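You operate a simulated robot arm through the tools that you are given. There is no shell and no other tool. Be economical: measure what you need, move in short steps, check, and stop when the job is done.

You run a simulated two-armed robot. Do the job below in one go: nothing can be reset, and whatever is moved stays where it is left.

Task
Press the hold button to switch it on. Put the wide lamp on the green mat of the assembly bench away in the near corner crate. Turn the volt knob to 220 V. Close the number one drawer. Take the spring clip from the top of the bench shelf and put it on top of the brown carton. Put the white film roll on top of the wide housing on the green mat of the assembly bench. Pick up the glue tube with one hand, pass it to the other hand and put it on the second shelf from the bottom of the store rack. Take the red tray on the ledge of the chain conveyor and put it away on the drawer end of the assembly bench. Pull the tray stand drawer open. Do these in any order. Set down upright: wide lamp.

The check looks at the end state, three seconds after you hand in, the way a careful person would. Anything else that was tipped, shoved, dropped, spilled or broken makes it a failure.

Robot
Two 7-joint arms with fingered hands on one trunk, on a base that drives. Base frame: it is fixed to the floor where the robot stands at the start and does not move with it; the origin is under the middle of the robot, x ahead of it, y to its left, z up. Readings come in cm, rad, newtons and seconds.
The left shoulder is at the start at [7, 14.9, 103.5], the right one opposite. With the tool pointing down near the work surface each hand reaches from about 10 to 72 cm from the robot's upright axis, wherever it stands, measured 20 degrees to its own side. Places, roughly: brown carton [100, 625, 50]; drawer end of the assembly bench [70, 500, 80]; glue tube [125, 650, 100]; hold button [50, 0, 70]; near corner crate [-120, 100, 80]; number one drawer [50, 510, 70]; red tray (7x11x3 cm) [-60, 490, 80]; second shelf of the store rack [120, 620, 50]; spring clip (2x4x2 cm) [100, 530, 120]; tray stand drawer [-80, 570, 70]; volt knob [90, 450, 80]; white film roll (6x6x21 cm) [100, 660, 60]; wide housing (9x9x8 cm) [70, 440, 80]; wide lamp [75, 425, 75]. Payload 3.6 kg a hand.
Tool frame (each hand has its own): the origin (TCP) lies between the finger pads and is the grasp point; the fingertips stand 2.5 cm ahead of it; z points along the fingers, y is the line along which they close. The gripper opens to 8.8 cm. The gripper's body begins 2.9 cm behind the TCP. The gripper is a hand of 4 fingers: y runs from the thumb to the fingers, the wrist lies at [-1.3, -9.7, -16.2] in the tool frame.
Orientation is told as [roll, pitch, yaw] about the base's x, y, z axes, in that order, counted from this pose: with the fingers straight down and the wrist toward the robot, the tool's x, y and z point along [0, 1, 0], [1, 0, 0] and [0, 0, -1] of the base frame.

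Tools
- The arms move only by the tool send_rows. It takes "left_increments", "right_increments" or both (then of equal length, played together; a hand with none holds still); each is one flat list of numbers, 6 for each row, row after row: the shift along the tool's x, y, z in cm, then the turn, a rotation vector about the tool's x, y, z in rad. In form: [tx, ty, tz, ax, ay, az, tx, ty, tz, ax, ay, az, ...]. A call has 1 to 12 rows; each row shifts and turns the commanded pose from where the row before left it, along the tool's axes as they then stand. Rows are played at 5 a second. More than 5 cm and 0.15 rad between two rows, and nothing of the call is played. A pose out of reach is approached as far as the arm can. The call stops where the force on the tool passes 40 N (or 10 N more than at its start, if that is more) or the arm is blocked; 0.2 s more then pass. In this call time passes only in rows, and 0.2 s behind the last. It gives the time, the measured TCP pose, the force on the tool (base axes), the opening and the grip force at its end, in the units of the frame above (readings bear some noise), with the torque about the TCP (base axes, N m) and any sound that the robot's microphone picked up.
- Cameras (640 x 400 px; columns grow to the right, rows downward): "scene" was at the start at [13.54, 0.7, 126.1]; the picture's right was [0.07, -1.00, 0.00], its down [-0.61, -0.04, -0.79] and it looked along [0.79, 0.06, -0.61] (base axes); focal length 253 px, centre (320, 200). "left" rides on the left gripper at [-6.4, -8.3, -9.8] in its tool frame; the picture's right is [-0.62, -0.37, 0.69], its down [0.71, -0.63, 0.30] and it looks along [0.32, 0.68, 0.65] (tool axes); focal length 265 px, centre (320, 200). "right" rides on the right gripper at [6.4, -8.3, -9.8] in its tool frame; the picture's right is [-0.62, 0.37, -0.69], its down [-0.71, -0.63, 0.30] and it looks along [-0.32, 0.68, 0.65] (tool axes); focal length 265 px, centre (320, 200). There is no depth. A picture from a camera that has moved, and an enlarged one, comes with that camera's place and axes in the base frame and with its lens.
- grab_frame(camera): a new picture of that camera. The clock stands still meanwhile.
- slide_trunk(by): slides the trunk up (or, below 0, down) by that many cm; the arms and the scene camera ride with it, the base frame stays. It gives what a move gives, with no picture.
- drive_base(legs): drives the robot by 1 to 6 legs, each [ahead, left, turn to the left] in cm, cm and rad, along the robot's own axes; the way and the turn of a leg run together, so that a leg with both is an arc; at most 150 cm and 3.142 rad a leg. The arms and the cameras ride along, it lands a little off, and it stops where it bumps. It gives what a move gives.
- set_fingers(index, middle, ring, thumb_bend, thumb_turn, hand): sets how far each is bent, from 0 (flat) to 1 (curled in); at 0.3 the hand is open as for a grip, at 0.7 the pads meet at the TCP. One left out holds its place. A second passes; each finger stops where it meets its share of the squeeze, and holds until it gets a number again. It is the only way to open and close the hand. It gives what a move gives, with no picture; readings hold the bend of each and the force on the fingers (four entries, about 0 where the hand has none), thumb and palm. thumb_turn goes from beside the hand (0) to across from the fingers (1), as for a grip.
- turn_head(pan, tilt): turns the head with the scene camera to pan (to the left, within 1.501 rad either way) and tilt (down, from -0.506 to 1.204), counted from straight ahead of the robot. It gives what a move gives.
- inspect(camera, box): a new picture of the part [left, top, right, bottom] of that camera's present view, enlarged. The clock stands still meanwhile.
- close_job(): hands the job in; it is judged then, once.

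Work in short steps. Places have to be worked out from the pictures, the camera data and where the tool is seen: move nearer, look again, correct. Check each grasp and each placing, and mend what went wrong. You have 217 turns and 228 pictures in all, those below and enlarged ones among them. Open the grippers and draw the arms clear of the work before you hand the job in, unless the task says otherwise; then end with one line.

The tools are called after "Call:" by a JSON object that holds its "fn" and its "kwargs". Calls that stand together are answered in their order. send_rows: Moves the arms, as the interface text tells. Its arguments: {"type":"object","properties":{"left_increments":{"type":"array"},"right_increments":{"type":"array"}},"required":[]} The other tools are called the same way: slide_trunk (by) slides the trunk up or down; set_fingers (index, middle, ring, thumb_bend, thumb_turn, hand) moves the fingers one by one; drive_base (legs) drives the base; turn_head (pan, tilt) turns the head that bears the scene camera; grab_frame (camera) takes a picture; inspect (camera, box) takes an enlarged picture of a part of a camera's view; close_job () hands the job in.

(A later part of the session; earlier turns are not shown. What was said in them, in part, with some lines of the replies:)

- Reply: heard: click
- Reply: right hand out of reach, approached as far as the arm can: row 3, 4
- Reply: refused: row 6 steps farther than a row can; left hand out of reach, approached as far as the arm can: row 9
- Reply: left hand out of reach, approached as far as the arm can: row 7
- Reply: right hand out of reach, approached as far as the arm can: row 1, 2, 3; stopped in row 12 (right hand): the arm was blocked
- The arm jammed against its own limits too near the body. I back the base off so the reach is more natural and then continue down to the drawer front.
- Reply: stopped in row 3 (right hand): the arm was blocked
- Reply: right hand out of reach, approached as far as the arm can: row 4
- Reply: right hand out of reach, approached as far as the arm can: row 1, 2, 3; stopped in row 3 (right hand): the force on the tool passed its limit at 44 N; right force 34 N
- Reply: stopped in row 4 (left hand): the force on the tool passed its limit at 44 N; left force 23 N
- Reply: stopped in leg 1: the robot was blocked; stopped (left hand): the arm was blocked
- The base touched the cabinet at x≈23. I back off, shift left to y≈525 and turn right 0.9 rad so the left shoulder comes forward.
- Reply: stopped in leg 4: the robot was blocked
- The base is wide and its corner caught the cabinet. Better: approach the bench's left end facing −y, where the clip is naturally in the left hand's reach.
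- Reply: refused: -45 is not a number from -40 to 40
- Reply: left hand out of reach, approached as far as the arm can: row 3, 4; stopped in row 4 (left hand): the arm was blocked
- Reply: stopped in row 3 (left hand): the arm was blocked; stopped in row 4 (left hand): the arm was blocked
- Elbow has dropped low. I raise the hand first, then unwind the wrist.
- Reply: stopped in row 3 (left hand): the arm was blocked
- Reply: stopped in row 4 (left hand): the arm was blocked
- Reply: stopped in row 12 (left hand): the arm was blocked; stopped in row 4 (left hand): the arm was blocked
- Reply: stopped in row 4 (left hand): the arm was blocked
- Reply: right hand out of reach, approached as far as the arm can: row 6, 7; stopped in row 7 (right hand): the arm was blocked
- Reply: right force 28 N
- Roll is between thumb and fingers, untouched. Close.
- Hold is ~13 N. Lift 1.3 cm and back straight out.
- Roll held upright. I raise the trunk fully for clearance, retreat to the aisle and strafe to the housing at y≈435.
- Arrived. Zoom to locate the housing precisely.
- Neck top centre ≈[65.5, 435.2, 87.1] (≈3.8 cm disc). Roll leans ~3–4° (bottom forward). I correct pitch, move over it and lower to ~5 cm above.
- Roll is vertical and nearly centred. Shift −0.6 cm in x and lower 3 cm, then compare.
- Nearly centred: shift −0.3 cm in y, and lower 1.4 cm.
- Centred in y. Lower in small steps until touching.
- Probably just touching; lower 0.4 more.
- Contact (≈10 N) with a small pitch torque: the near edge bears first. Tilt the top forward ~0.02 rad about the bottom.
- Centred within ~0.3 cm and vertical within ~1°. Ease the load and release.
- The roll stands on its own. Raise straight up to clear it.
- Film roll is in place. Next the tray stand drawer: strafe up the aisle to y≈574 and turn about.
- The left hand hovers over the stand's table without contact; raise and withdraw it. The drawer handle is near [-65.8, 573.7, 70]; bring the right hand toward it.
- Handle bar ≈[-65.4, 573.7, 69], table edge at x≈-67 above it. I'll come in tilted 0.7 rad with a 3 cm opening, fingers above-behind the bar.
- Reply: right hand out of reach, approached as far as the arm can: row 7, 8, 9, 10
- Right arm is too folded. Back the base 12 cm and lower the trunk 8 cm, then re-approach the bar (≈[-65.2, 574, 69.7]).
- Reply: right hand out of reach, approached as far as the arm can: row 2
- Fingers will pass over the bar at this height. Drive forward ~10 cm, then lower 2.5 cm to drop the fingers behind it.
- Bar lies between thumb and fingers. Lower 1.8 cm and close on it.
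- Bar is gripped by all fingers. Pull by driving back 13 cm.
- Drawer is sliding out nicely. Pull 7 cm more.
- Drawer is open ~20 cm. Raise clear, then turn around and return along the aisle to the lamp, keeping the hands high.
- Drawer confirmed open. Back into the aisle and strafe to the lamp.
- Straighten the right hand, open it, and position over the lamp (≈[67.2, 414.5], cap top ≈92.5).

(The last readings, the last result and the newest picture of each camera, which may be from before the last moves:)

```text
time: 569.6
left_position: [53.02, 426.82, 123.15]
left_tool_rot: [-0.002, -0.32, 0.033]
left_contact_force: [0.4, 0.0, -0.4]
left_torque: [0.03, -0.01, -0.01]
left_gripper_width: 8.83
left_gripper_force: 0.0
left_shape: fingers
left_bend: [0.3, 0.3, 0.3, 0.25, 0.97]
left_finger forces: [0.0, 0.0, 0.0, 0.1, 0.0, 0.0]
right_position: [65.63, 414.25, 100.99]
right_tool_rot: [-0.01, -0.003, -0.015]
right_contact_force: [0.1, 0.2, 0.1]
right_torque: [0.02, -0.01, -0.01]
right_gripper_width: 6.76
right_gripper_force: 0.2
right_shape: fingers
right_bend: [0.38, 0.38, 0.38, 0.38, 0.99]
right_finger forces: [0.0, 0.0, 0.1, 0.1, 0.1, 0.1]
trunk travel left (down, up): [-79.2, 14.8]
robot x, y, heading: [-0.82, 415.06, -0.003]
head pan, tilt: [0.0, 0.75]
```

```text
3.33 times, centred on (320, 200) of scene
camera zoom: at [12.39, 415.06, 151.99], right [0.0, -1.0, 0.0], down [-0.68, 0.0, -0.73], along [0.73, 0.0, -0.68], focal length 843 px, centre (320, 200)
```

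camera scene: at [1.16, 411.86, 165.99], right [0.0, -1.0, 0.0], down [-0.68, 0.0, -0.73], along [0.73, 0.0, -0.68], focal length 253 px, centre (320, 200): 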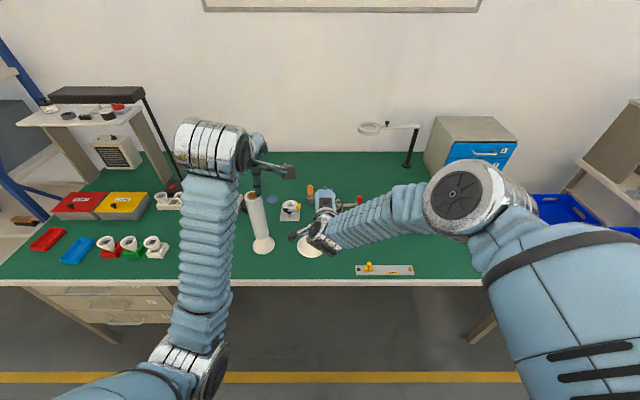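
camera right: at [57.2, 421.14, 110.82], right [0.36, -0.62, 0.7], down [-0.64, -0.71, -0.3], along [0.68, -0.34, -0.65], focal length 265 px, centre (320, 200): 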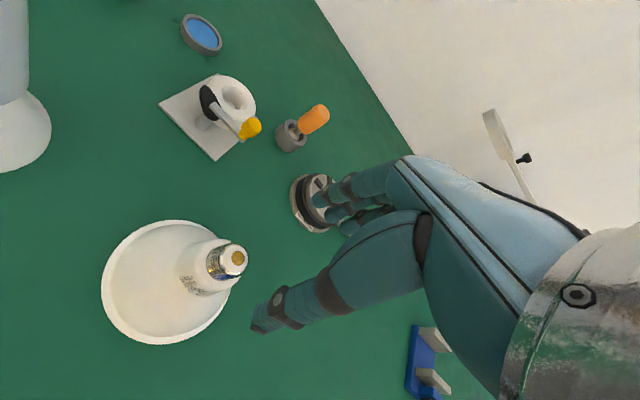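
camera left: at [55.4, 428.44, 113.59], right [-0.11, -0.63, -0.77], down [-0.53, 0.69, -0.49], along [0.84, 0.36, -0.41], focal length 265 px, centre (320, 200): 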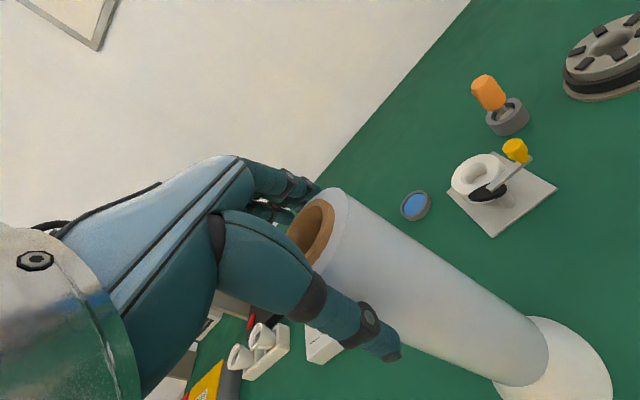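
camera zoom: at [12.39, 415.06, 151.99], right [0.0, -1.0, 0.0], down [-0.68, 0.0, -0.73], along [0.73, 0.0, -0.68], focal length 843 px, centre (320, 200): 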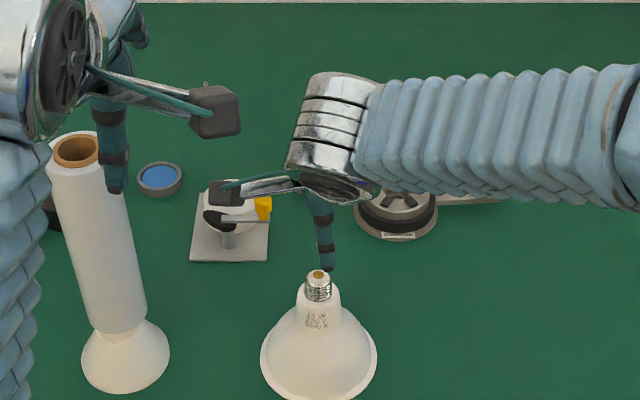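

Cap top at [65.2, 415.3, 93.3]. Pull the left hand up/back away from the film roll and fine-align the right.

Call:
{"fn": "send_rows", "kwargs": {"left_increments": [0, 1.2, -3.7, 0, 0, 0, 0, 1.2, -3.7, 0, 0, 0, 0, -3, -1, 0, 0, 0, 0, -2, -0.7, 0, 0, 0], "right_increments": [0.5, -0.2, 0, 0, 0, 0, 0.5, -0.2, 0, 0, 0, 0, 0, 0, 0, 0, 0, 0, 0, 0, 0, 0, 0, 0]}}

Call:
{"fn": "slide_trunk", "kwargs": {"by": -10}}

Call:
{"fn": "grab_frame", "kwargs": {"camera": "right"}}

Call:
{"fn": "inspect", "kwargs": {"camera": "scene", "box": [240, 140, 400, 260]}}

```text
time: 570.8
left_position: [48.61, 430.83, 131.04]
left_tool_rot: [0.099, -0.348, 0.1]
left_contact_force: [0.4, 0.6, 0.1]
left_torque: [0.02, -0.03, 0.0]
left_gripper_width: 8.81
left_gripper_force: 0.0
left_shape: fingers
left_bend: [0.3, 0.3, 0.3, 0.25, 0.97]
left_finger forces: [0.1, 0.1, 0.1, 0.0, 0.1, 0.0]
right_position: [65.43, 415.39, 100.73]
right_tool_rot: [-0.012, -0.001, -0.017]
right_contact_force: [0.7, -0.5, -0.6]
right_torque: [0.05, -0.01, 0.0]
right_gripper_width: 6.71
right_gripper_force: 0.1
right_shape: fingers
right_bend: [0.38, 0.38, 0.38, 0.38, 0.99]
right_finger forces: [0.1, 0.0, 0.1, 0.1, 0.1, 0.0]
trunk travel left (down, up): [-79.2, 14.8]
robot x, y, heading: [-0.54, 415.01, -0.002]
head pan, tilt: [0.0, 0.75]
stopped in row 4 (left hand): the arm was blocked; the commanded pose is now the measured one
```

```text
time: 572.2
left_position: [48.51, 430.74, 121.02]
left_tool_rot: [0.098, -0.347, 0.099]
left_contact_force: [-0.6, -0.5, 0.7]
left_torque: [-0.02, -0.02, 0.01]
left_gripper_width: 8.77
left_gripper_force: 0.1
left_shape: fingers
left_bend: [0.3, 0.3, 0.3, 0.25, 0.97]
left_finger forces: [0.1, 0.0, 0.0, 0.0, 0.0, 0.1]
right_position: [65.21, 415.47, 90.84]
right_tool_rot: [-0.011, -0.001, -0.016]
right_contact_force: [-0.1, -0.5, 0.3]
right_torque: [0.01, 0.0, 0.01]
right_gripper_width: 6.71
right_gripper_force: 0.0
right_shape: fingers
right_bend: [0.38, 0.38, 0.38, 0.38, 0.99]
right_finger forces: [0.0, 0.0, 0.0, 0.0, 0.0, 0.0]
trunk travel left (down, up): [-69.2, 24.8]
robot x, y, heading: [-0.93, 414.84, -0.002]
head pan, tilt: [0.0, 0.75]
```

```text
42 pictures are left
camera right: at [56.86, 422.13, 100.76], right [0.36, -0.62, 0.7], down [-0.64, -0.71, -0.3], along [0.68, -0.34, -0.65], focal length 265 px, centre (320, 200)
```

right: 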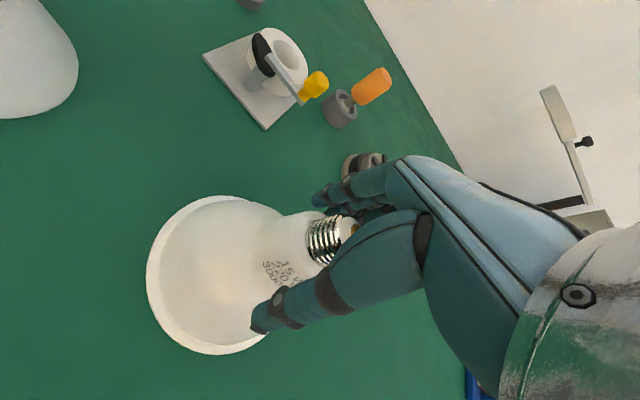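

```text
3.33 times, centred on (320, 200) of scene
camera zoom: at [12.49, 414.99, 141.98], right [0.0, -1.0, 0.0], down [-0.68, 0.0, -0.73], along [0.73, 0.0, -0.68], focal length 843 px, centre (320, 200)
```

zoom: 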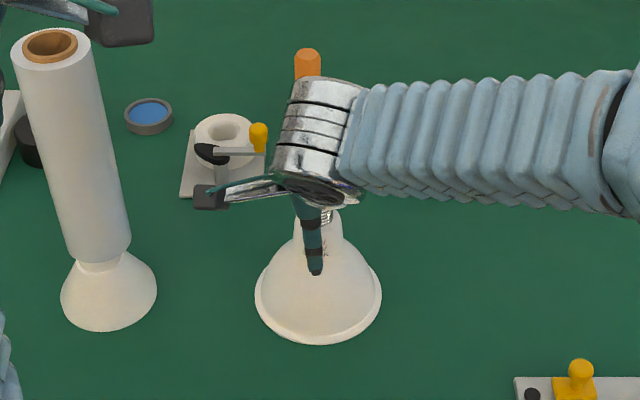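

Cap and neck are within the grasp. Close the right hand.

Call:
{"fn": "set_fingers", "kwargs": {"hand": "right", "index": 0.7, "middle": 0.7, "ring": 0.7, "thumb_bend": 0.7}}

Call:
{"fn": "slide_trunk", "kwargs": {"by": 4}}

Call:
{"fn": "grab_frame", "kwargs": {"camera": "right"}}

```text
time: 573.2
left_position: [48.42, 430.81, 121.15]
left_tool_rot: [0.098, -0.349, 0.098]
left_contact_force: [-0.4, -0.5, 0.8]
left_torque: [-0.01, -0.01, -0.01]
left_gripper_width: 8.84
left_gripper_force: 0.1
left_shape: fingers
left_bend: [0.3, 0.3, 0.3, 0.25, 0.97]
left_finger forces: [0.1, 0.0, 0.1, 0.0, 0.0, 0.1]
right_position: [65.25, 415.24, 90.9]
right_tool_rot: [-0.009, -0.003, -0.015]
right_contact_force: [1.9, -0.6, 2.6]
right_torque: [0.01, -0.05, 0.04]
right_gripper_width: 3.51
right_gripper_force: 15.4
right_shape: fingers
right_bend: [0.58, 0.6, 0.68, 0.53, 1.0]
right_finger forces: [7.0, 7.8, 1.5, 0.1, 14.0, 0.0]
trunk travel left (down, up): [-69.2, 24.8]
robot x, y, heading: [-0.89, 415.13, -0.001]
head pan, tilt: [0.0, 0.75]
```

```text
time: 574.0
left_position: [48.62, 430.69, 125.02]
left_tool_rot: [0.096, -0.346, 0.097]
left_contact_force: [0.2, -0.6, 0.3]
left_torque: [0.01, 0.0, 0.01]
left_gripper_width: 8.81
left_gripper_force: 0.2
left_shape: fingers
left_bend: [0.3, 0.3, 0.3, 0.25, 0.97]
left_finger forces: [0.1, 0.1, 0.0, 0.0, 0.1, 0.1]
right_position: [65.36, 415.3, 94.85]
right_tool_rot: [-0.011, 0.0, -0.017]
right_contact_force: [0.1, 0.0, -2.6]
right_torque: [-0.01, -0.03, -0.01]
right_gripper_width: 3.47
right_gripper_force: 14.5
right_shape: fingers
right_bend: [0.58, 0.61, 0.68, 0.52, 1.0]
right_finger forces: [6.2, 6.9, 1.2, 0.1, 14.2, 0.0]
trunk travel left (down, up): [-73.2, 20.8]
robot x, y, heading: [-0.91, 414.9, 0.001]
head pan, tilt: [0.0, 0.75]
```

```text
40 pictures are left
camera right: at [56.94, 422.15, 104.68], right [0.36, -0.62, 0.7], down [-0.64, -0.71, -0.3], along [0.68, -0.34, -0.65], focal length 265 px, centre (320, 200)
```

right: 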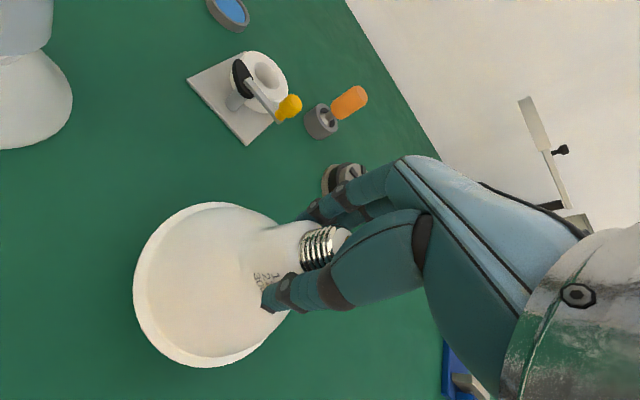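

Lamp is held upright. Raise it, turn down the aisle and drive to the crate stack.

Call:
{"fn": "slide_trunk", "kwargs": {"by": 19}}

Call:
{"fn": "drive_base", "kwargs": {"legs": [[-4, 0, 0], [0, 0, -1.571], [150, 0, 0], [100, 0, 0]]}}

Call:
{"fn": "turn_head", "kwargs": {"pan": -0.6, "tilt": 0.4}}

Call:
{"fn": "grab_frame", "kwargs": {"camera": "scene"}}

```text
time: 576.1
left_position: [48.57, 430.72, 144.03]
left_tool_rot: [0.098, -0.347, 0.098]
left_contact_force: [-0.3, 0.7, 0.5]
left_torque: [-0.04, -0.04, 0.02]
left_gripper_width: 8.83
left_gripper_force: 0.0
left_shape: fingers
left_bend: [0.3, 0.3, 0.3, 0.25, 0.97]
left_finger forces: [0.1, 0.1, 0.0, 0.0, 0.0, 0.0]
right_position: [65.32, 415.42, 113.84]
right_tool_rot: [-0.012, 0.001, -0.016]
right_contact_force: [-0.6, 1.1, -2.2]
right_torque: [0.0, -0.02, 0.01]
right_gripper_width: 3.47
right_gripper_force: 14.0
right_shape: fingers
right_bend: [0.58, 0.61, 0.68, 0.52, 1.0]
right_finger forces: [6.3, 6.9, 1.2, 0.0, 14.2, 0.0]
trunk travel left (down, up): [-92.2, 1.8]
robot x, y, heading: [-1.33, 414.84, -0.001]
head pan, tilt: [0.0, 0.75]
```

```text
time: 618.7
left_position: [6.87, 115.22, 143.85]
left_tool_rot: [0.1, -0.345, -1.487]
left_contact_force: [0.7, 0.7, -0.1]
left_torque: [0.02, -0.01, 0.02]
left_gripper_width: 8.82
left_gripper_force: 0.0
left_shape: fingers
left_bend: [0.3, 0.3, 0.3, 0.25, 0.97]
left_finger forces: [0.1, 0.0, 0.0, 0.0, 0.0, 0.0]
right_position: [-8.87, 98.7, 113.79]
right_tool_rot: [-0.009, 0.001, -1.604]
right_contact_force: [-0.1, 0.0, -3.0]
right_torque: [-0.03, 0.02, -0.02]
right_gripper_width: 3.42
right_gripper_force: 13.9
right_shape: fingers
right_bend: [0.59, 0.62, 0.69, 0.52, 1.0]
right_finger forces: [6.9, 6.7, 1.0, 0.0, 12.8, 0.0]
trunk travel left (down, up): [-92.2, 1.8]
robot x, y, heading: [-8.19, 165.02, -1.585]
head pan, tilt: [0.0, 0.75]
```

```text
time: 619.7
left_position: [6.9, 115.48, 144.03]
left_tool_rot: [0.098, -0.347, -1.488]
left_contact_force: [-0.8, 0.2, 0.1]
left_torque: [0.0, -0.01, 0.0]
left_gripper_width: 8.79
left_gripper_force: 0.1
left_shape: fingers
left_bend: [0.3, 0.3, 0.3, 0.25, 0.97]
left_finger forces: [0.1, 0.0, 0.0, 0.0, 0.1, 0.0]
right_position: [-8.76, 99.03, 113.79]
right_tool_rot: [-0.013, -0.001, -1.602]
right_contact_force: [-0.4, 0.1, -2.2]
right_torque: [0.0, -0.02, 0.01]
right_gripper_width: 3.44
right_gripper_force: 13.9
right_shape: fingers
right_bend: [0.59, 0.62, 0.69, 0.52, 1.0]
right_finger forces: [6.7, 6.7, 1.0, 0.0, 12.9, 0.1]
trunk travel left (down, up): [-92.2, 1.8]
robot x, y, heading: [-8.62, 165.17, -1.583]
head pan, tilt: [-0.6, 0.4]
```

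```text
39 pictures are left
camera scene: at [-13.65, 152.47, 168.09], right [-0.82, 0.58, 0.0], down [0.22, 0.32, -0.92], along [-0.53, -0.75, -0.39], focal length 253 px, centre (320, 200)
```

scene: 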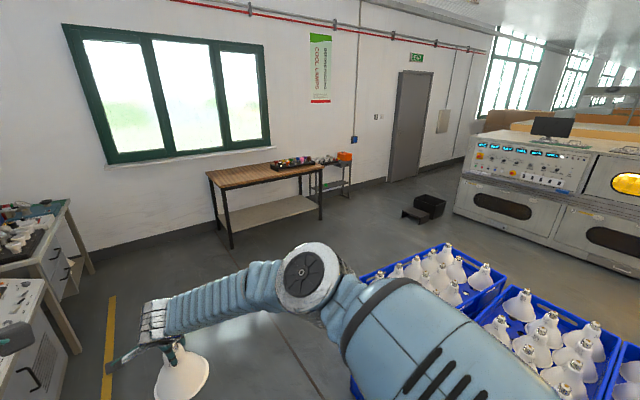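

Lamp still upright. Look at the crates to the right.

Call:
{"fn": "turn_head", "kwargs": {"pan": -1.45, "tilt": 0.6}}

Call:
{"fn": "grab_frame", "kwargs": {"camera": "scene"}}

```text
time: 620.9
left_position: [6.83, 115.45, 144.0]
left_tool_rot: [0.099, -0.345, -1.488]
left_contact_force: [0.0, -0.8, -1.4]
left_torque: [0.02, 0.01, 0.02]
left_gripper_width: 8.85
left_gripper_force: 0.0
left_shape: fingers
left_bend: [0.3, 0.3, 0.3, 0.25, 0.97]
left_finger forces: [0.0, 0.0, 0.1, 0.1, 0.1, 0.0]
right_position: [-8.95, 98.9, 113.81]
right_tool_rot: [-0.011, -0.001, -1.602]
right_contact_force: [0.5, 0.0, -2.3]
right_torque: [-0.02, 0.0, -0.03]
right_gripper_width: 3.44
right_gripper_force: 14.1
right_shape: fingers
right_bend: [0.59, 0.62, 0.69, 0.52, 1.0]
right_finger forces: [6.6, 6.6, 1.1, 0.1, 12.8, 0.0]
trunk travel left (down, up): [-92.2, 1.8]
robot x, y, heading: [-8.02, 165.18, -1.585]
head pan, tilt: [-1.45, 0.6]
```

```text
38 pictures are left
camera scene: at [-17.18, 158.97, 166.26], right [-0.11, 0.99, 0.0], down [0.56, 0.06, -0.83], along [-0.82, -0.09, -0.56], focal length 253 px, centre (320, 200)
```

scene: 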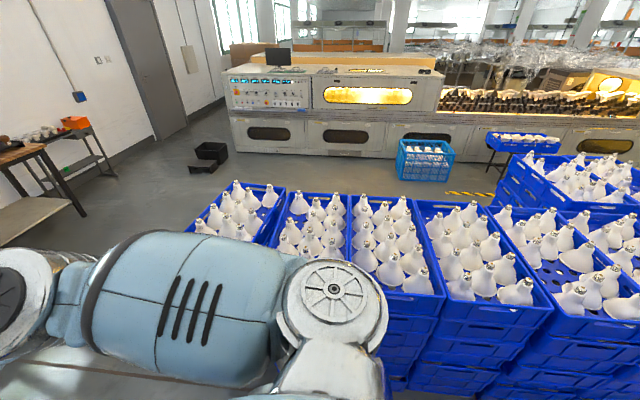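

The near-corner crate is the leftmost one at about [-105, 112]. Drive on to y≈108 and turn to face it.

Call:
{"fn": "drive_base", "kwargs": {"legs": [[57, 5, 0], [0, 0, -1.556]]}}

Call:
{"fn": "turn_head", "kwargs": {"pan": 0, "tilt": 0.6}}

Call:
{"fn": "grab_frame", "kwargs": {"camera": "scene"}}

Call:
{"fn": "grab_frame", "kwargs": {"camera": "left"}}

```text
time: 638.4
left_position: [-53.01, 91.67, 144.02]
left_tool_rot: [0.099, -0.348, -3.037]
left_contact_force: [0.7, -0.7, 0.2]
left_torque: [0.01, 0.01, -0.01]
left_gripper_width: 8.8
left_gripper_force: 0.0
left_shape: fingers
left_bend: [0.3, 0.3, 0.3, 0.25, 0.97]
left_finger forces: [0.0, 0.0, 0.0, 0.0, 0.0, 0.1]
right_position: [-69.97, 107.03, 113.91]
right_tool_rot: [-0.014, -0.002, 3.131]
right_contact_force: [-0.2, -0.6, -1.9]
right_torque: [0.0, 0.04, -0.02]
right_gripper_width: 3.39
right_gripper_force: 13.7
right_shape: fingers
right_bend: [0.59, 0.62, 0.69, 0.52, 1.0]
right_finger forces: [6.8, 6.5, 0.9, 0.1, 12.5, 0.0]
trunk travel left (down, up): [-92.2, 1.8]
robot x, y, heading: [-3.8, 108.03, -3.137]
head pan, tilt: [-1.45, 0.6]
```

```text
time: 640.0
left_position: [-53.1, 91.76, 144.02]
left_tool_rot: [0.1, -0.348, -3.036]
left_contact_force: [0.3, -1.4, 0.1]
left_torque: [0.06, 0.02, -0.03]
left_gripper_width: 8.81
left_gripper_force: 0.1
left_shape: fingers
left_bend: [0.3, 0.3, 0.3, 0.25, 0.97]
left_finger forces: [0.1, 0.1, 0.1, 0.0, 0.0, 0.1]
right_position: [-69.91, 107.1, 113.78]
right_tool_rot: [-0.009, 0.0, 3.13]
right_contact_force: [-0.4, -0.7, -2.1]
right_torque: [0.0, 0.02, 0.01]
right_gripper_width: 3.42
right_gripper_force: 13.2
right_shape: fingers
right_bend: [0.59, 0.62, 0.69, 0.52, 1.0]
right_finger forces: [6.8, 6.5, 0.9, 0.1, 12.4, 0.0]
trunk travel left (down, up): [-92.2, 1.8]
robot x, y, heading: [-4.03, 107.58, -3.134]
head pan, tilt: [0.0, 0.6]
```

```text
37 pictures are left
camera scene: at [-17.93, 107.93, 166.26], right [-0.01, 1.0, 0.0], down [0.57, 0.0, -0.82], along [-0.82, 0.0, -0.57], focal length 253 px, centre (320, 200)
```

scene: 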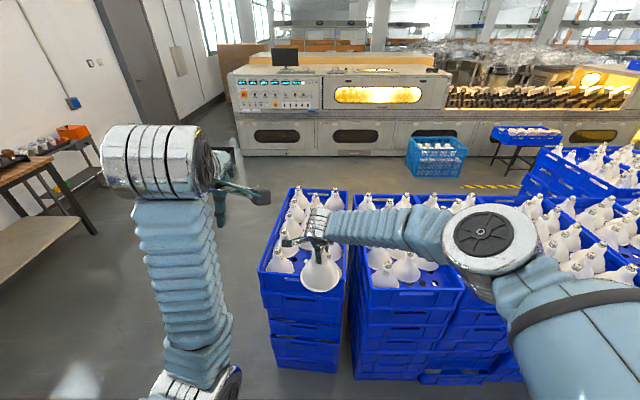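

```text
36 pictures are left
camera left: at [-43.01, 100.3, 149.91], right [0.03, 0.55, -0.83], down [0.59, -0.68, -0.43], along [-0.81, -0.48, -0.35], focal length 265 px, centre (320, 200)
```

left: 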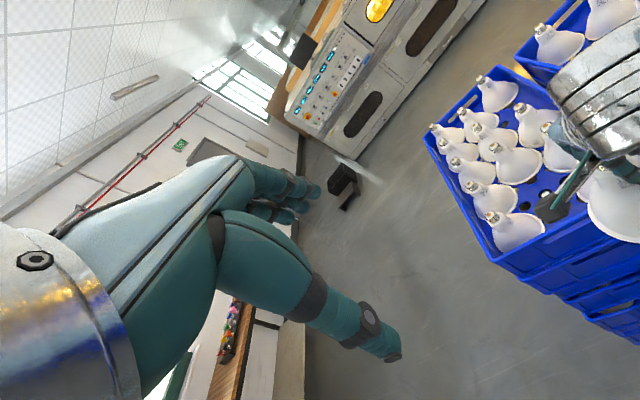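

The near-corner crate is right ahead. Zoom via the left camera to find its free slot.

Call:
{"fn": "inspect", "kwargs": {"camera": "left", "box": [420, 60, 640, 260]}}

Call:
{"fn": "inspect", "kwargs": {"camera": "scene", "box": [240, 170, 380, 310]}}

```text
2.00 times, centred on (530, 160) of left
camera zoom: at [-43.01, 100.3, 149.91], right [0.03, 0.55, -0.83], down [0.59, -0.68, -0.43], along [-0.81, -0.48, -0.35], focal length 531 px, centre (-100, 280)
```

zoom: 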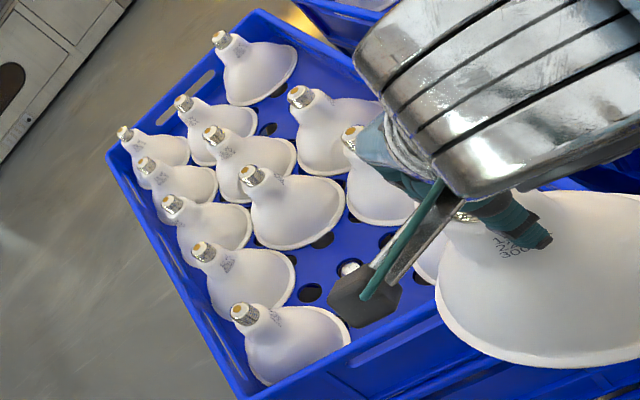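

```text
2.86 times, centred on (310, 240) of scene
camera zoom: at [-17.93, 107.93, 166.26], right [-0.01, 1.0, 0.0], down [0.57, 0.0, -0.82], along [-0.82, 0.0, -0.57], focal length 722 px, centre (349, 86)
```

zoom: 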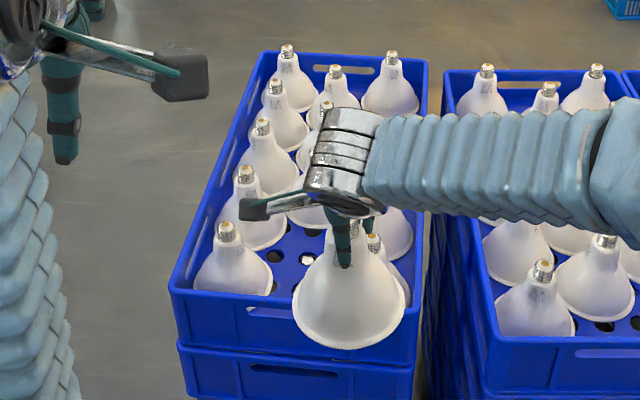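

Caps sit at z≈81; lamps are staggered and the free slot is around [-106, 100.5]. Drive in and lower to just above the lamps.

Call:
{"fn": "drive_base", "kwargs": {"legs": [[34, 6.2, 0]]}}

Call:
{"fn": "slide_trunk", "kwargs": {"by": -14}}

Call:
{"fn": "turn_head", "kwargs": {"pan": 0, "tilt": 0.85}}

Call:
{"fn": "grab_frame", "kwargs": {"camera": "right"}}

Call:
{"fn": "inspect", "kwargs": {"camera": "scene", "box": [220, 120, 420, 290]}}

Call:
{"fn": "grab_frame", "kwargs": {"camera": "left"}}

```text
time: 644.9
left_position: [-86.96, 84.99, 143.9]
left_tool_rot: [0.105, -0.345, -3.032]
left_contact_force: [0.6, -0.8, -0.8]
left_torque: [-0.01, 0.0, 0.01]
left_gripper_width: 8.79
left_gripper_force: 0.1
left_shape: fingers
left_bend: [0.3, 0.3, 0.3, 0.25, 0.97]
left_finger forces: [0.0, 0.0, 0.1, 0.0, 0.0, 0.0]
right_position: [-103.91, 100.69, 113.86]
right_tool_rot: [-0.015, -0.001, 3.131]
right_contact_force: [0.7, 0.1, -3.4]
right_torque: [0.01, 0.04, 0.0]
right_gripper_width: 3.41
right_gripper_force: 13.0
right_shape: fingers
right_bend: [0.59, 0.62, 0.69, 0.52, 1.0]
right_finger forces: [6.8, 6.4, 1.0, 0.0, 12.3, 0.0]
trunk travel left (down, up): [-92.2, 1.8]
robot x, y, heading: [-37.85, 101.89, -3.14]
head pan, tilt: [0.0, 0.6]
```

```text
time: 646.5
left_position: [-87.1, 85.19, 130.05]
left_tool_rot: [0.106, -0.347, -3.033]
left_contact_force: [-0.5, 0.2, -0.5]
left_torque: [0.0, 0.0, 0.01]
left_gripper_width: 8.79
left_gripper_force: 0.0
left_shape: fingers
left_bend: [0.3, 0.3, 0.3, 0.25, 0.97]
left_finger forces: [0.1, 0.0, 0.0, 0.0, 0.1, 0.0]
right_position: [-103.77, 100.69, 99.82]
right_tool_rot: [-0.013, -0.002, 3.13]
right_contact_force: [-0.2, -0.4, -2.4]
right_torque: [-0.01, 0.02, 0.01]
right_gripper_width: 3.39
right_gripper_force: 13.5
right_shape: fingers
right_bend: [0.59, 0.62, 0.7, 0.52, 1.0]
right_finger forces: [6.9, 6.7, 0.8, 0.0, 12.5, 0.1]
trunk travel left (down, up): [-78.2, 15.8]
robot x, y, heading: [-38.01, 101.66, -3.137]
head pan, tilt: [0.0, 0.6]
```

```text
time: 647.3
left_position: [-86.99, 85.22, 130.01]
left_tool_rot: [0.106, -0.348, -3.033]
left_contact_force: [-0.6, -0.3, 0.6]
left_torque: [0.0, -0.01, 0.02]
left_gripper_width: 8.83
left_gripper_force: 0.2
left_shape: fingers
left_bend: [0.3, 0.3, 0.3, 0.25, 0.97]
left_finger forces: [0.0, 0.0, 0.0, 0.0, 0.1, 0.1]
right_position: [-103.77, 100.74, 99.9]
right_tool_rot: [-0.012, 0.0, 3.13]
right_contact_force: [-0.3, -0.6, -3.2]
right_torque: [0.0, 0.03, 0.01]
right_gripper_width: 3.44
right_gripper_force: 12.9
right_shape: fingers
right_bend: [0.59, 0.62, 0.7, 0.52, 1.0]
right_finger forces: [7.0, 6.7, 0.9, 0.1, 12.6, 0.0]
trunk travel left (down, up): [-78.2, 15.8]
robot x, y, heading: [-38.14, 101.55, -3.138]
head pan, tilt: [0.0, 0.85]
```

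```text
33 pictures are left
camera right: at [-95.7, 94.25, 109.73], right [-0.36, 0.62, 0.7], down [0.64, 0.71, -0.3], along [-0.68, 0.34, -0.65], focal length 265 px, centre (320, 200)
```

right: 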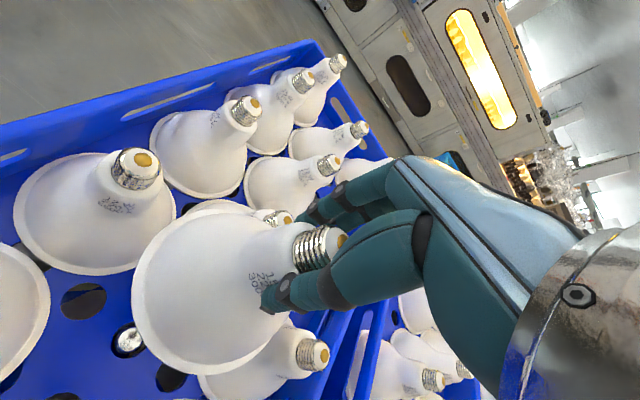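

```text
2.35 times, centred on (320, 205) of scene
camera zoom: at [-50.89, 101.45, 150.18], right [-0.01, 1.0, 0.0], down [0.75, 0.0, -0.66], along [-0.66, 0.0, -0.75], focal length 595 px, centre (320, 188)
```

zoom: 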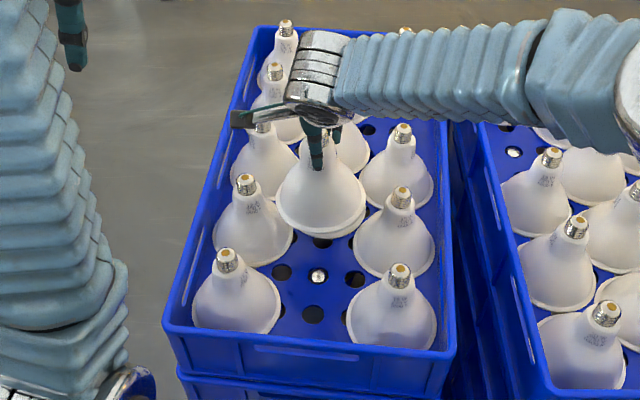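

```text
31 pictures are left
camera left: at [-76.92, 93.72, 135.79], right [0.03, 0.55, -0.83], down [0.59, -0.68, -0.43], along [-0.81, -0.48, -0.35], focal length 265 px, centre (320, 200)
```

left: 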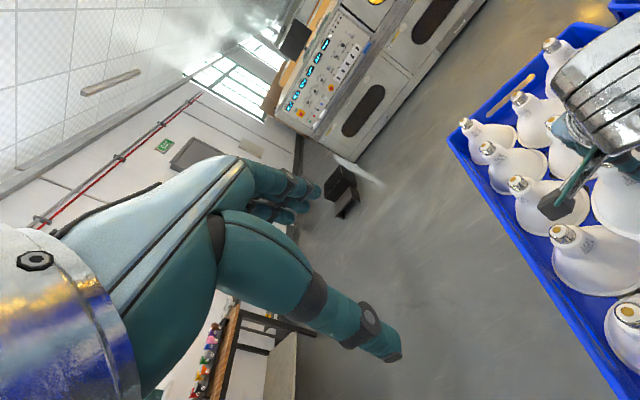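

Slot centre = [-104.4, 101.1] from the four neighbouring caps. Shift slightly and lower 12 cm.

Call:
{"fn": "send_rows", "kwargs": {"right_increments": [-0.4, 0.6, 0, 0, 0, 0]}}

Call:
{"fn": "slide_trunk", "kwargs": {"by": -12}}

Call:
{"fn": "inspect", "kwargs": {"camera": "scene", "box": [220, 120, 420, 290]}}

Call:
{"fn": "grab_frame", "kwargs": {"camera": "right"}}

```text
time: 647.7
left_position: [-86.94, 85.23, 130.01]
left_tool_rot: [0.105, -0.347, -3.035]
left_contact_force: [-0.2, 0.5, -0.8]
left_torque: [0.03, -0.01, -0.01]
left_gripper_width: 8.8
left_gripper_force: 0.0
left_shape: fingers
left_bend: [0.3, 0.3, 0.3, 0.25, 0.97]
left_finger forces: [0.0, 0.1, 0.0, 0.0, 0.0, 0.0]
right_position: [-104.41, 101.31, 99.82]
right_tool_rot: [-0.012, 0.001, 3.132]
right_contact_force: [1.3, 0.1, -1.3]
right_torque: [-0.04, -0.08, 0.0]
right_gripper_width: 3.43
right_gripper_force: 13.3
right_shape: fingers
right_bend: [0.59, 0.62, 0.69, 0.52, 1.0]
right_finger forces: [6.5, 6.1, 0.8, 0.0, 13.3, 0.0]
trunk travel left (down, up): [-78.2, 15.8]
robot x, y, heading: [-38.03, 101.78, -3.141]
head pan, tilt: [0.0, 0.85]
```

```text
time: 648.4
left_position: [-86.14, 85.1, 125.94]
left_tool_rot: [0.106, -0.355, -3.033]
left_contact_force: [0.3, 0.5, 0.2]
left_torque: [0.03, -0.01, -0.01]
left_gripper_width: 8.81
left_gripper_force: 0.0
left_shape: fingers
left_bend: [0.3, 0.3, 0.3, 0.25, 0.97]
left_finger forces: [0.0, 0.1, 0.0, 0.1, 0.1, 0.0]
right_position: [-104.13, 100.39, 97.22]
right_tool_rot: [0.003, -0.023, 3.138]
right_contact_force: [24.6, -2.0, 33.6]
right_torque: [0.26, -0.25, -0.23]
right_gripper_width: 3.88
right_gripper_force: 27.9
right_shape: fingers
right_bend: [0.63, 0.63, 0.7, 0.53, 0.98]
right_finger forces: [4.7, 8.4, 0.1, 0.0, 43.5, 0.0]
trunk travel left (down, up): [-73.9, 20.1]
robot x, y, heading: [-38.34, 101.48, -3.135]
head pan, tilt: [0.0, 0.85]
stopped: the force on the tool passed its limit at 54 N (the readings are from after the stop); the commanded pose is now the measured one
```

```text
2.35 times, centred on (320, 205) of scene
camera zoom: at [-49.92, 101.41, 145.94], right [-0.01, 1.0, 0.0], down [0.75, 0.0, -0.67], along [-0.67, 0.0, -0.75], focal length 595 px, centre (320, 188)
```

zoom: 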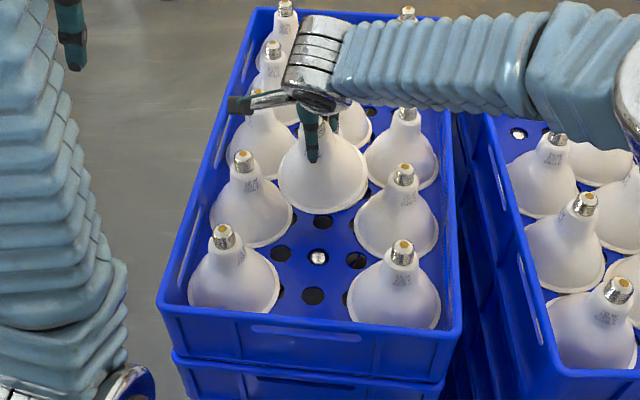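

```text
29 pictures are left
camera right: at [-95.69, 94.03, 106.97], right [-0.35, 0.62, 0.7], down [0.62, 0.71, -0.32], along [-0.7, 0.32, -0.64], focal length 265 px, centre (320, 200)
```

right: 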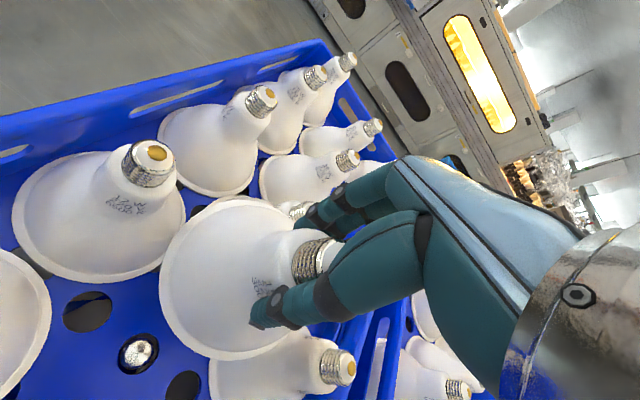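

Contact came early: re-triangulating the caps gives z≈86, so the slot is nearer at [-100.8, 101.2]. Raise and check everything.

Call:
{"fn": "slide_trunk", "kwargs": {"by": 5}}

Call:
{"fn": "grab_frame", "kwargs": {"camera": "right"}}

Call:
{"fn": "inspect", "kwargs": {"camera": "scene", "box": [240, 120, 400, 260]}}

```text
time: 649.4
left_position: [-86.79, 85.1, 130.8]
left_tool_rot: [0.107, -0.349, -3.034]
left_contact_force: [0.2, 0.4, -0.5]
left_torque: [0.0, 0.01, -0.02]
left_gripper_width: 8.8
left_gripper_force: 0.0
left_shape: fingers
left_bend: [0.3, 0.3, 0.3, 0.25, 0.97]
left_finger forces: [0.0, 0.0, 0.0, 0.0, 0.0, 0.1]
right_position: [-104.34, 100.82, 101.16]
right_tool_rot: [-0.006, -0.011, 3.135]
right_contact_force: [-0.4, 0.1, -3.4]
right_torque: [0.0, -0.02, -0.03]
right_gripper_width: 3.36
right_gripper_force: 14.8
right_shape: fingers
right_bend: [0.6, 0.62, 0.69, 0.53, 1.0]
right_finger forces: [6.7, 6.6, 1.2, 0.0, 15.3, 0.0]
trunk travel left (down, up): [-78.9, 15.1]
robot x, y, heading: [-38.17, 101.34, -3.136]
head pan, tilt: [0.0, 0.85]
```

```text
28 pictures are left
camera right: at [-96.19, 94.4, 111.16], right [-0.35, 0.62, 0.7], down [0.63, 0.71, -0.31], along [-0.69, 0.33, -0.64], focal length 265 px, centre (320, 200)
```

right: 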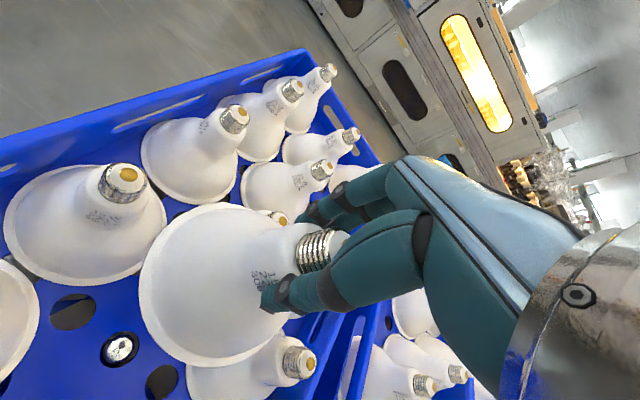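

```text
2.86 times, centred on (320, 190) of scene
camera zoom: at [-50.59, 101.46, 150.9], right [-0.01, 1.0, 0.0], down [0.75, 0.0, -0.66], along [-0.66, 0.0, -0.75], focal length 722 px, centre (320, 229)
```

zoom: 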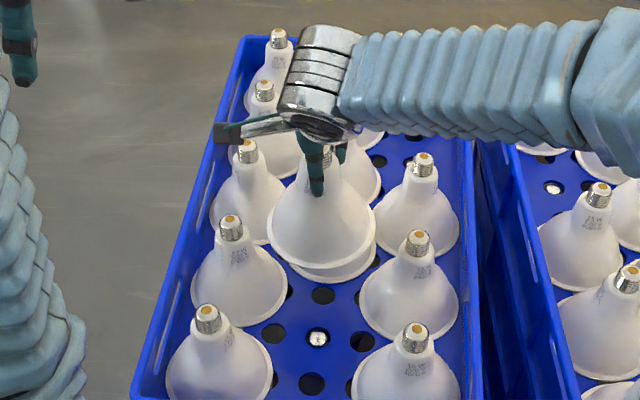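

Using the right camera too, caps are really at z≈88.5, so the slot is [-98.9, 101.2] (and contact was with the rear lamp's cap — nothing moved). Shift 5.4 cm toward me and look.

Call:
{"fn": "send_rows", "kwargs": {"right_increments": [-0.2, -2.7, 0, 0, 0, 0, -0.2, -2.7, 0, 0, 0, 0]}}

Call:
{"fn": "slide_trunk", "kwargs": {"by": -1}}

Call:
{"fn": "inspect", "kwargs": {"camera": "scene", "box": [240, 120, 400, 260]}}

Call:
{"fn": "grab_frame", "kwargs": {"camera": "right"}}

```text
time: 650.0
left_position: [-86.59, 85.33, 130.77]
left_tool_rot: [0.109, -0.351, -3.034]
left_contact_force: [-0.5, -0.6, -0.3]
left_torque: [-0.01, 0.02, 0.01]
left_gripper_width: 8.8
left_gripper_force: 0.1
left_shape: fingers
left_bend: [0.3, 0.3, 0.3, 0.25, 0.97]
left_finger forces: [0.0, 0.0, 0.0, 0.0, 0.0, 0.0]
right_position: [-98.94, 101.17, 101.42]
right_tool_rot: [-0.004, -0.015, 3.134]
right_contact_force: [-0.1, 0.1, -2.3]
right_torque: [0.02, 0.01, -0.02]
right_gripper_width: 3.33
right_gripper_force: 14.7
right_shape: fingers
right_bend: [0.6, 0.62, 0.69, 0.53, 1.0]
right_finger forces: [6.3, 6.6, 1.3, 0.2, 15.0, 0.1]
trunk travel left (down, up): [-78.9, 15.1]
robot x, y, heading: [-38.07, 101.4, -3.135]
head pan, tilt: [0.0, 0.85]
```

```text
time: 650.5
left_position: [-86.73, 85.3, 129.77]
left_tool_rot: [0.108, -0.349, -3.032]
left_contact_force: [0.3, 0.9, -0.3]
left_torque: [0.02, -0.01, 0.0]
left_gripper_width: 8.79
left_gripper_force: 0.1
left_shape: fingers
left_bend: [0.3, 0.3, 0.3, 0.25, 0.97]
left_finger forces: [0.0, 0.1, 0.1, 0.0, 0.0, 0.0]
right_position: [-99.0, 101.18, 100.33]
right_tool_rot: [-0.002, -0.013, 3.136]
right_contact_force: [-0.4, -0.8, -3.0]
right_torque: [-0.02, 0.0, -0.01]
right_gripper_width: 3.34
right_gripper_force: 14.8
right_shape: fingers
right_bend: [0.6, 0.62, 0.69, 0.53, 1.0]
right_finger forces: [6.4, 6.5, 1.1, 0.0, 15.1, 0.0]
trunk travel left (down, up): [-77.9, 16.1]
robot x, y, heading: [-37.77, 101.7, -3.137]
head pan, tilt: [0.0, 0.85]
```

```text
2.86 times, centred on (320, 190) of scene
camera zoom: at [-50.59, 101.55, 149.9], right [-0.01, 1.0, 0.0], down [0.75, 0.0, -0.66], along [-0.66, 0.0, -0.75], focal length 722 px, centre (320, 229)
```

zoom: 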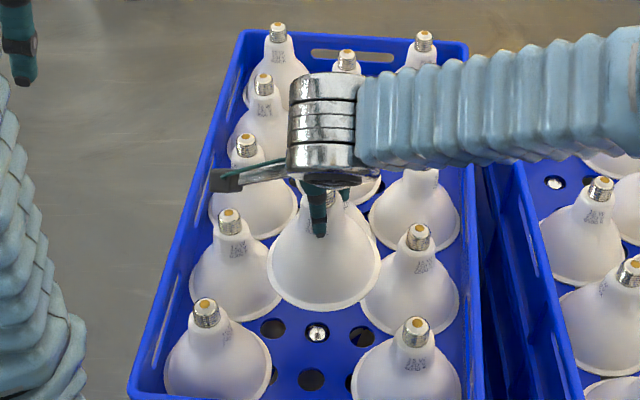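

```text
25 pictures are left
camera right: at [-90.8, 94.77, 110.17], right [-0.35, 0.62, 0.7], down [0.63, 0.71, -0.31], along [-0.69, 0.33, -0.64], focal length 265 px, centre (320, 200)
```

right: 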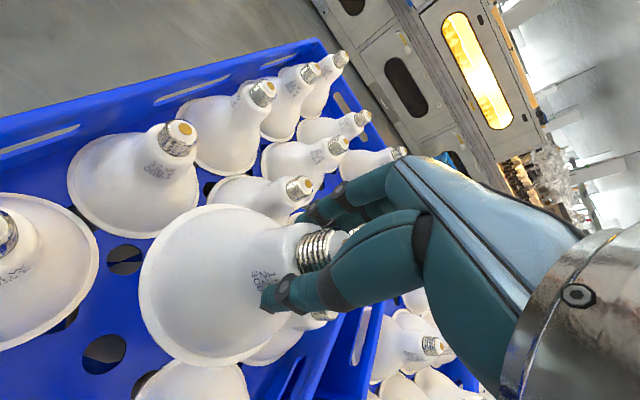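

Slot hole lies exactly below at [-98.9, 101.2]. Lower 10 cm and check.

Call:
{"fn": "slide_trunk", "kwargs": {"by": -10}}

Call:
{"fn": "inspect", "kwargs": {"camera": "scene", "box": [240, 120, 400, 260]}}

```text
time: 651.9
left_position: [-86.86, 85.16, 119.71]
left_tool_rot: [0.106, -0.346, -3.034]
left_contact_force: [0.4, -0.3, 0.5]
left_torque: [0.0, 0.03, -0.01]
left_gripper_width: 8.84
left_gripper_force: 0.1
left_shape: fingers
left_bend: [0.3, 0.3, 0.3, 0.25, 0.97]
left_finger forces: [0.1, 0.0, 0.1, 0.0, 0.1, 0.0]
right_position: [-99.27, 101.14, 90.2]
right_tool_rot: [-0.005, -0.012, 3.134]
right_contact_force: [0.5, -0.9, -1.1]
right_torque: [-0.09, -0.04, 0.02]
right_gripper_width: 3.36
right_gripper_force: 14.7
right_shape: fingers
right_bend: [0.6, 0.62, 0.69, 0.53, 1.0]
right_finger forces: [7.0, 6.0, 1.0, 0.0, 15.3, 0.0]
trunk travel left (down, up): [-67.9, 26.1]
robot x, y, heading: [-37.87, 101.39, -3.139]
head pan, tilt: [0.0, 0.85]
```

```text
2.86 times, centred on (320, 190) of scene
camera zoom: at [-50.84, 101.46, 139.88], right [-0.01, 1.0, 0.0], down [0.75, 0.0, -0.66], along [-0.66, 0.0, -0.75], focal length 722 px, centre (320, 229)
```

zoom: 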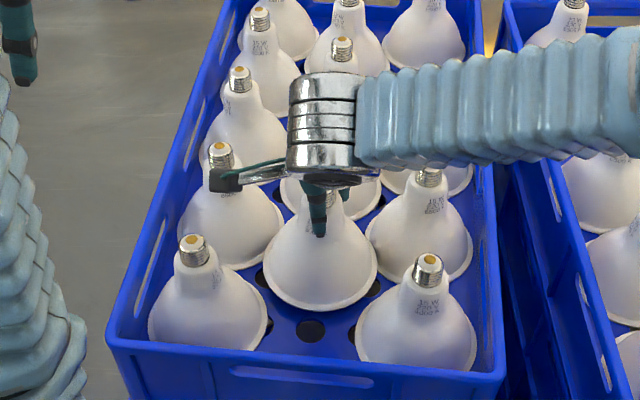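

Nestled between its neighbours. Lower further in small steps to touch the floor.

Call:
{"fn": "slide_trunk", "kwargs": {"by": -2.5}}

Call:
{"fn": "slide_trunk", "kwargs": {"by": -0.8}}

```text
time: 652.6
left_position: [-86.68, 84.99, 117.37]
left_tool_rot: [0.107, -0.35, -3.034]
left_contact_force: [0.4, -0.1, 0.4]
left_torque: [-0.02, 0.01, 0.01]
left_gripper_width: 8.8
left_gripper_force: 0.0
left_shape: fingers
left_bend: [0.3, 0.3, 0.3, 0.25, 0.97]
left_finger forces: [0.0, 0.0, 0.0, 0.1, 0.1, 0.0]
right_position: [-99.38, 100.98, 88.34]
right_tool_rot: [-0.001, -0.022, 3.134]
right_contact_force: [0.8, 0.3, 27.2]
right_torque: [0.03, -0.12, 0.0]
right_gripper_width: 3.4
right_gripper_force: 18.2
right_shape: fingers
right_bend: [0.6, 0.62, 0.69, 0.53, 1.0]
right_finger forces: [8.0, 8.9, 1.6, 0.0, 18.1, 0.0]
trunk travel left (down, up): [-65.4, 28.6]
robot x, y, heading: [-37.51, 101.31, -3.139]
head pan, tilt: [0.0, 0.85]
```

```text
time: 653.1
left_position: [-86.65, 85.23, 116.47]
left_tool_rot: [0.105, -0.349, -3.033]
left_contact_force: [0.3, 0.7, -0.4]
left_torque: [0.03, 0.0, -0.01]
left_gripper_width: 8.8
left_gripper_force: 0.1
left_shape: fingers
left_bend: [0.3, 0.3, 0.3, 0.25, 0.97]
left_finger forces: [0.0, 0.0, 0.0, 0.0, 0.1, 0.0]
right_position: [-99.31, 101.1, 87.52]
right_tool_rot: [-0.001, -0.023, 3.135]
right_contact_force: [-3.6, 0.1, 28.8]
right_torque: [0.08, 0.13, -0.04]
right_gripper_width: 3.63
right_gripper_force: 19.6
right_shape: fingers
right_bend: [0.59, 0.61, 0.69, 0.52, 1.0]
right_finger forces: [10.4, 10.8, 2.5, 0.1, 16.4, 0.0]
trunk travel left (down, up): [-64.6, 29.4]
robot x, y, heading: [-38.0, 101.25, -3.141]
head pan, tilt: [0.0, 0.85]
```

It rests on the crate floor. Ease up a little and release.

Call:
{"fn": "slide_trunk", "kwargs": {"by": 0.6}}

Call:
{"fn": "set_fingers", "kwargs": {"hand": "right", "index": 0.4, "middle": 0.4, "ring": 0.4, "thumb_bend": 0.4}}

Call:
{"fn": "inspect", "kwargs": {"camera": "scene", "box": [240, 120, 400, 260]}}

Call:
{"fn": "grab_frame", "kwargs": {"camera": "right"}}

```text
time: 653.7
left_position: [-86.81, 85.09, 116.97]
left_tool_rot: [0.107, -0.348, -3.033]
left_contact_force: [0.6, -0.1, 0.1]
left_torque: [0.0, 0.0, 0.0]
left_gripper_width: 8.82
left_gripper_force: 0.2
left_shape: fingers
left_bend: [0.3, 0.3, 0.3, 0.25, 0.97]
left_finger forces: [0.0, 0.1, 0.0, 0.0, 0.0, 0.0]
right_position: [-99.03, 101.17, 87.58]
right_tool_rot: [-0.004, -0.015, 3.133]
right_contact_force: [-5.8, -1.6, 14.6]
right_torque: [0.02, 0.33, 0.01]
right_gripper_width: 3.61
right_gripper_force: 18.1
right_shape: fingers
right_bend: [0.58, 0.61, 0.69, 0.52, 1.0]
right_finger forces: [10.2, 10.4, 2.2, 0.1, 14.3, 0.1]
trunk travel left (down, up): [-65.2, 28.8]
robot x, y, heading: [-38.39, 101.58, -3.138]
head pan, tilt: [0.0, 0.85]
```

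```text
time: 654.7
left_position: [-86.88, 85.08, 116.95]
left_tool_rot: [0.11, -0.346, -3.034]
left_contact_force: [-0.9, 0.8, -0.4]
left_torque: [0.02, 0.0, -0.02]
left_gripper_width: 8.82
left_gripper_force: 0.0
left_shape: fingers
left_bend: [0.3, 0.3, 0.3, 0.25, 0.97]
left_finger forces: [0.0, 0.1, 0.0, 0.1, 0.0, 0.0]
right_position: [-99.24, 101.14, 87.47]
right_tool_rot: [-0.002, -0.011, 3.135]
right_contact_force: [0.0, -0.4, -0.4]
right_torque: [0.03, -0.03, -0.02]
right_gripper_width: 6.33
right_gripper_force: 0.0
right_shape: fingers
right_bend: [0.4, 0.4, 0.4, 0.4, 0.99]
right_finger forces: [0.0, 0.0, 0.0, 0.0, 0.1, 0.0]
trunk travel left (down, up): [-65.2, 28.8]
robot x, y, heading: [-37.85, 101.65, -3.139]
head pan, tilt: [0.0, 0.85]
```

```text
2.86 times, centred on (320, 190) of scene
camera zoom: at [-50.9, 101.48, 137.17], right [-0.01, 1.0, 0.0], down [0.75, 0.0, -0.66], along [-0.66, 0.0, -0.75], focal length 722 px, centre (320, 229)
```

zoom: 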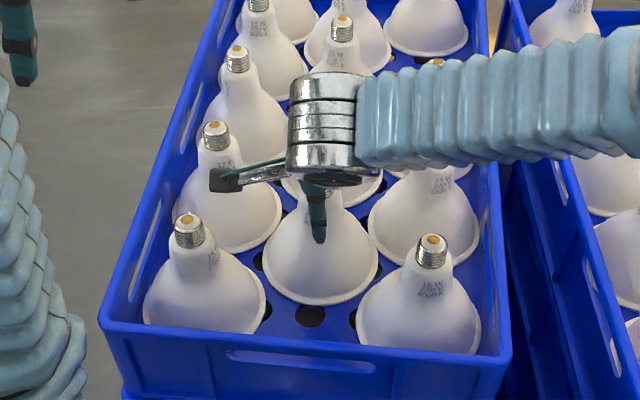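

```text
22 pictures are left
camera right: at [-91.01, 94.72, 97.33], right [-0.36, 0.62, 0.7], down [0.63, 0.71, -0.31], along [-0.69, 0.33, -0.65], focal length 265 px, centre (320, 200)
```

right: 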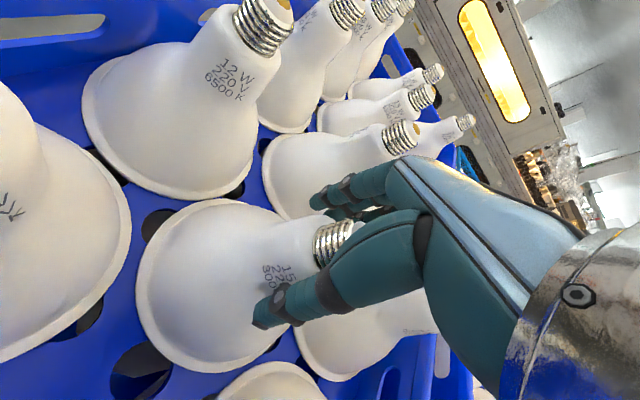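

Lamp stands upright in its slot. Raise the hand straight up and back away.

Call:
{"fn": "slide_trunk", "kwargs": {"by": 22}}

Call:
{"fn": "drive_base", "kwargs": {"legs": [[-30, 0, 0]]}}

Call:
{"fn": "inspect", "kwargs": {"camera": "scene", "box": [220, 80, 420, 230]}}

```text
time: 657.0
left_position: [-86.96, 85.26, 138.92]
left_tool_rot: [0.107, -0.345, -3.036]
left_contact_force: [-0.4, -0.2, 0.3]
left_torque: [0.01, 0.0, 0.02]
left_gripper_width: 8.79
left_gripper_force: 0.1
left_shape: fingers
left_bend: [0.3, 0.3, 0.3, 0.25, 0.97]
left_finger forces: [0.1, 0.0, 0.0, 0.0, 0.0, 0.1]
right_position: [-99.28, 101.08, 109.45]
right_tool_rot: [-0.004, -0.014, 3.134]
right_contact_force: [-0.2, -0.8, -0.3]
right_torque: [0.02, 0.01, 0.0]
right_gripper_width: 6.29
right_gripper_force: 0.1
right_shape: fingers
right_bend: [0.4, 0.4, 0.4, 0.4, 0.99]
right_finger forces: [0.0, 0.0, 0.0, 0.0, 0.1, 0.1]
trunk travel left (down, up): [-87.2, 6.8]
robot x, y, heading: [-38.12, 101.19, -3.136]
head pan, tilt: [0.0, 0.85]
```

```text
time: 661.4
left_position: [-57.06, 85.47, 139.06]
left_tool_rot: [0.108, -0.347, -3.036]
left_contact_force: [-0.4, 0.4, 0.1]
left_torque: [-0.01, 0.01, -0.01]
left_gripper_width: 8.81
left_gripper_force: 0.1
left_shape: fingers
left_bend: [0.3, 0.3, 0.3, 0.25, 0.97]
left_finger forces: [0.0, 0.0, 0.1, 0.0, 0.0, 0.0]
right_position: [-69.31, 101.51, 109.44]
right_tool_rot: [-0.003, -0.009, 3.131]
right_contact_force: [0.2, 0.0, 0.1]
right_torque: [-0.02, 0.0, -0.02]
right_gripper_width: 6.27
right_gripper_force: 0.0
right_shape: fingers
right_bend: [0.4, 0.4, 0.4, 0.4, 0.99]
right_finger forces: [0.0, 0.0, 0.0, 0.1, 0.0, 0.1]
trunk travel left (down, up): [-87.2, 6.8]
robot x, y, heading: [-7.86, 101.94, -3.141]
head pan, tilt: [0.0, 0.85]
```

```text
2.67 times, centred on (320, 155) of scene
camera zoom: at [-20.81, 101.98, 159.16], right [0.0, 1.0, 0.0], down [0.75, 0.0, -0.66], along [-0.66, 0.0, -0.75], focal length 674 px, centre (320, 320)
```

zoom: 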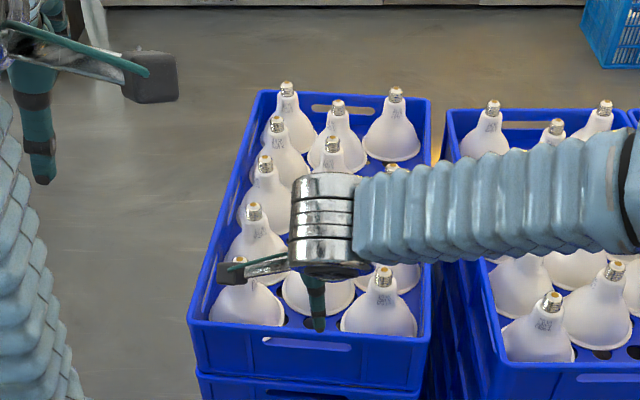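

All tasks are done; open the right hand fully and hand in.

Call:
{"fn": "set_fingers", "kwargs": {"hand": "right", "index": 0.3, "middle": 0.3, "ring": 0.3, "thumb_bend": 0.3}}

Call:
{"fn": "close_job", "kwargs": {}}

```text
time: 662.4
left_position: [-56.9, 85.09, 139.04]
left_tool_rot: [0.105, -0.349, -3.033]
left_contact_force: [-0.5, -0.6, 0.3]
left_torque: [-0.04, -0.02, -0.02]
left_gripper_width: 8.8
left_gripper_force: 0.0
left_shape: fingers
left_bend: [0.3, 0.3, 0.3, 0.25, 0.97]
left_finger forces: [0.0, 0.1, 0.1, 0.0, 0.0, 0.0]
right_position: [-69.17, 101.18, 109.43]
right_tool_rot: [-0.004, -0.012, 3.132]
right_contact_force: [0.1, 0.6, -0.4]
right_torque: [0.02, -0.01, 0.01]
right_gripper_width: 8.43
right_gripper_force: 0.2
right_shape: fingers
right_bend: [0.3, 0.3, 0.3, 0.3, 0.98]
right_finger forces: [0.1, 0.1, 0.1, 0.1, 0.0, 0.0]
trunk travel left (down, up): [-87.2, 6.8]
robot x, y, heading: [-7.95, 101.98, -3.137]
head pan, tilt: [0.0, 0.85]
```

```text
The job is handed in.
```

All nine tasks were carried out and the job is handed in; the wide lamp stands upright, the glue tube lies on its side on the second shelf with its cap at or slightly over the front edge, and while working I twice bumped the bench cabinet with the base and once touched a lamp cap in the crate, with no displacement visible in the pictures I took.
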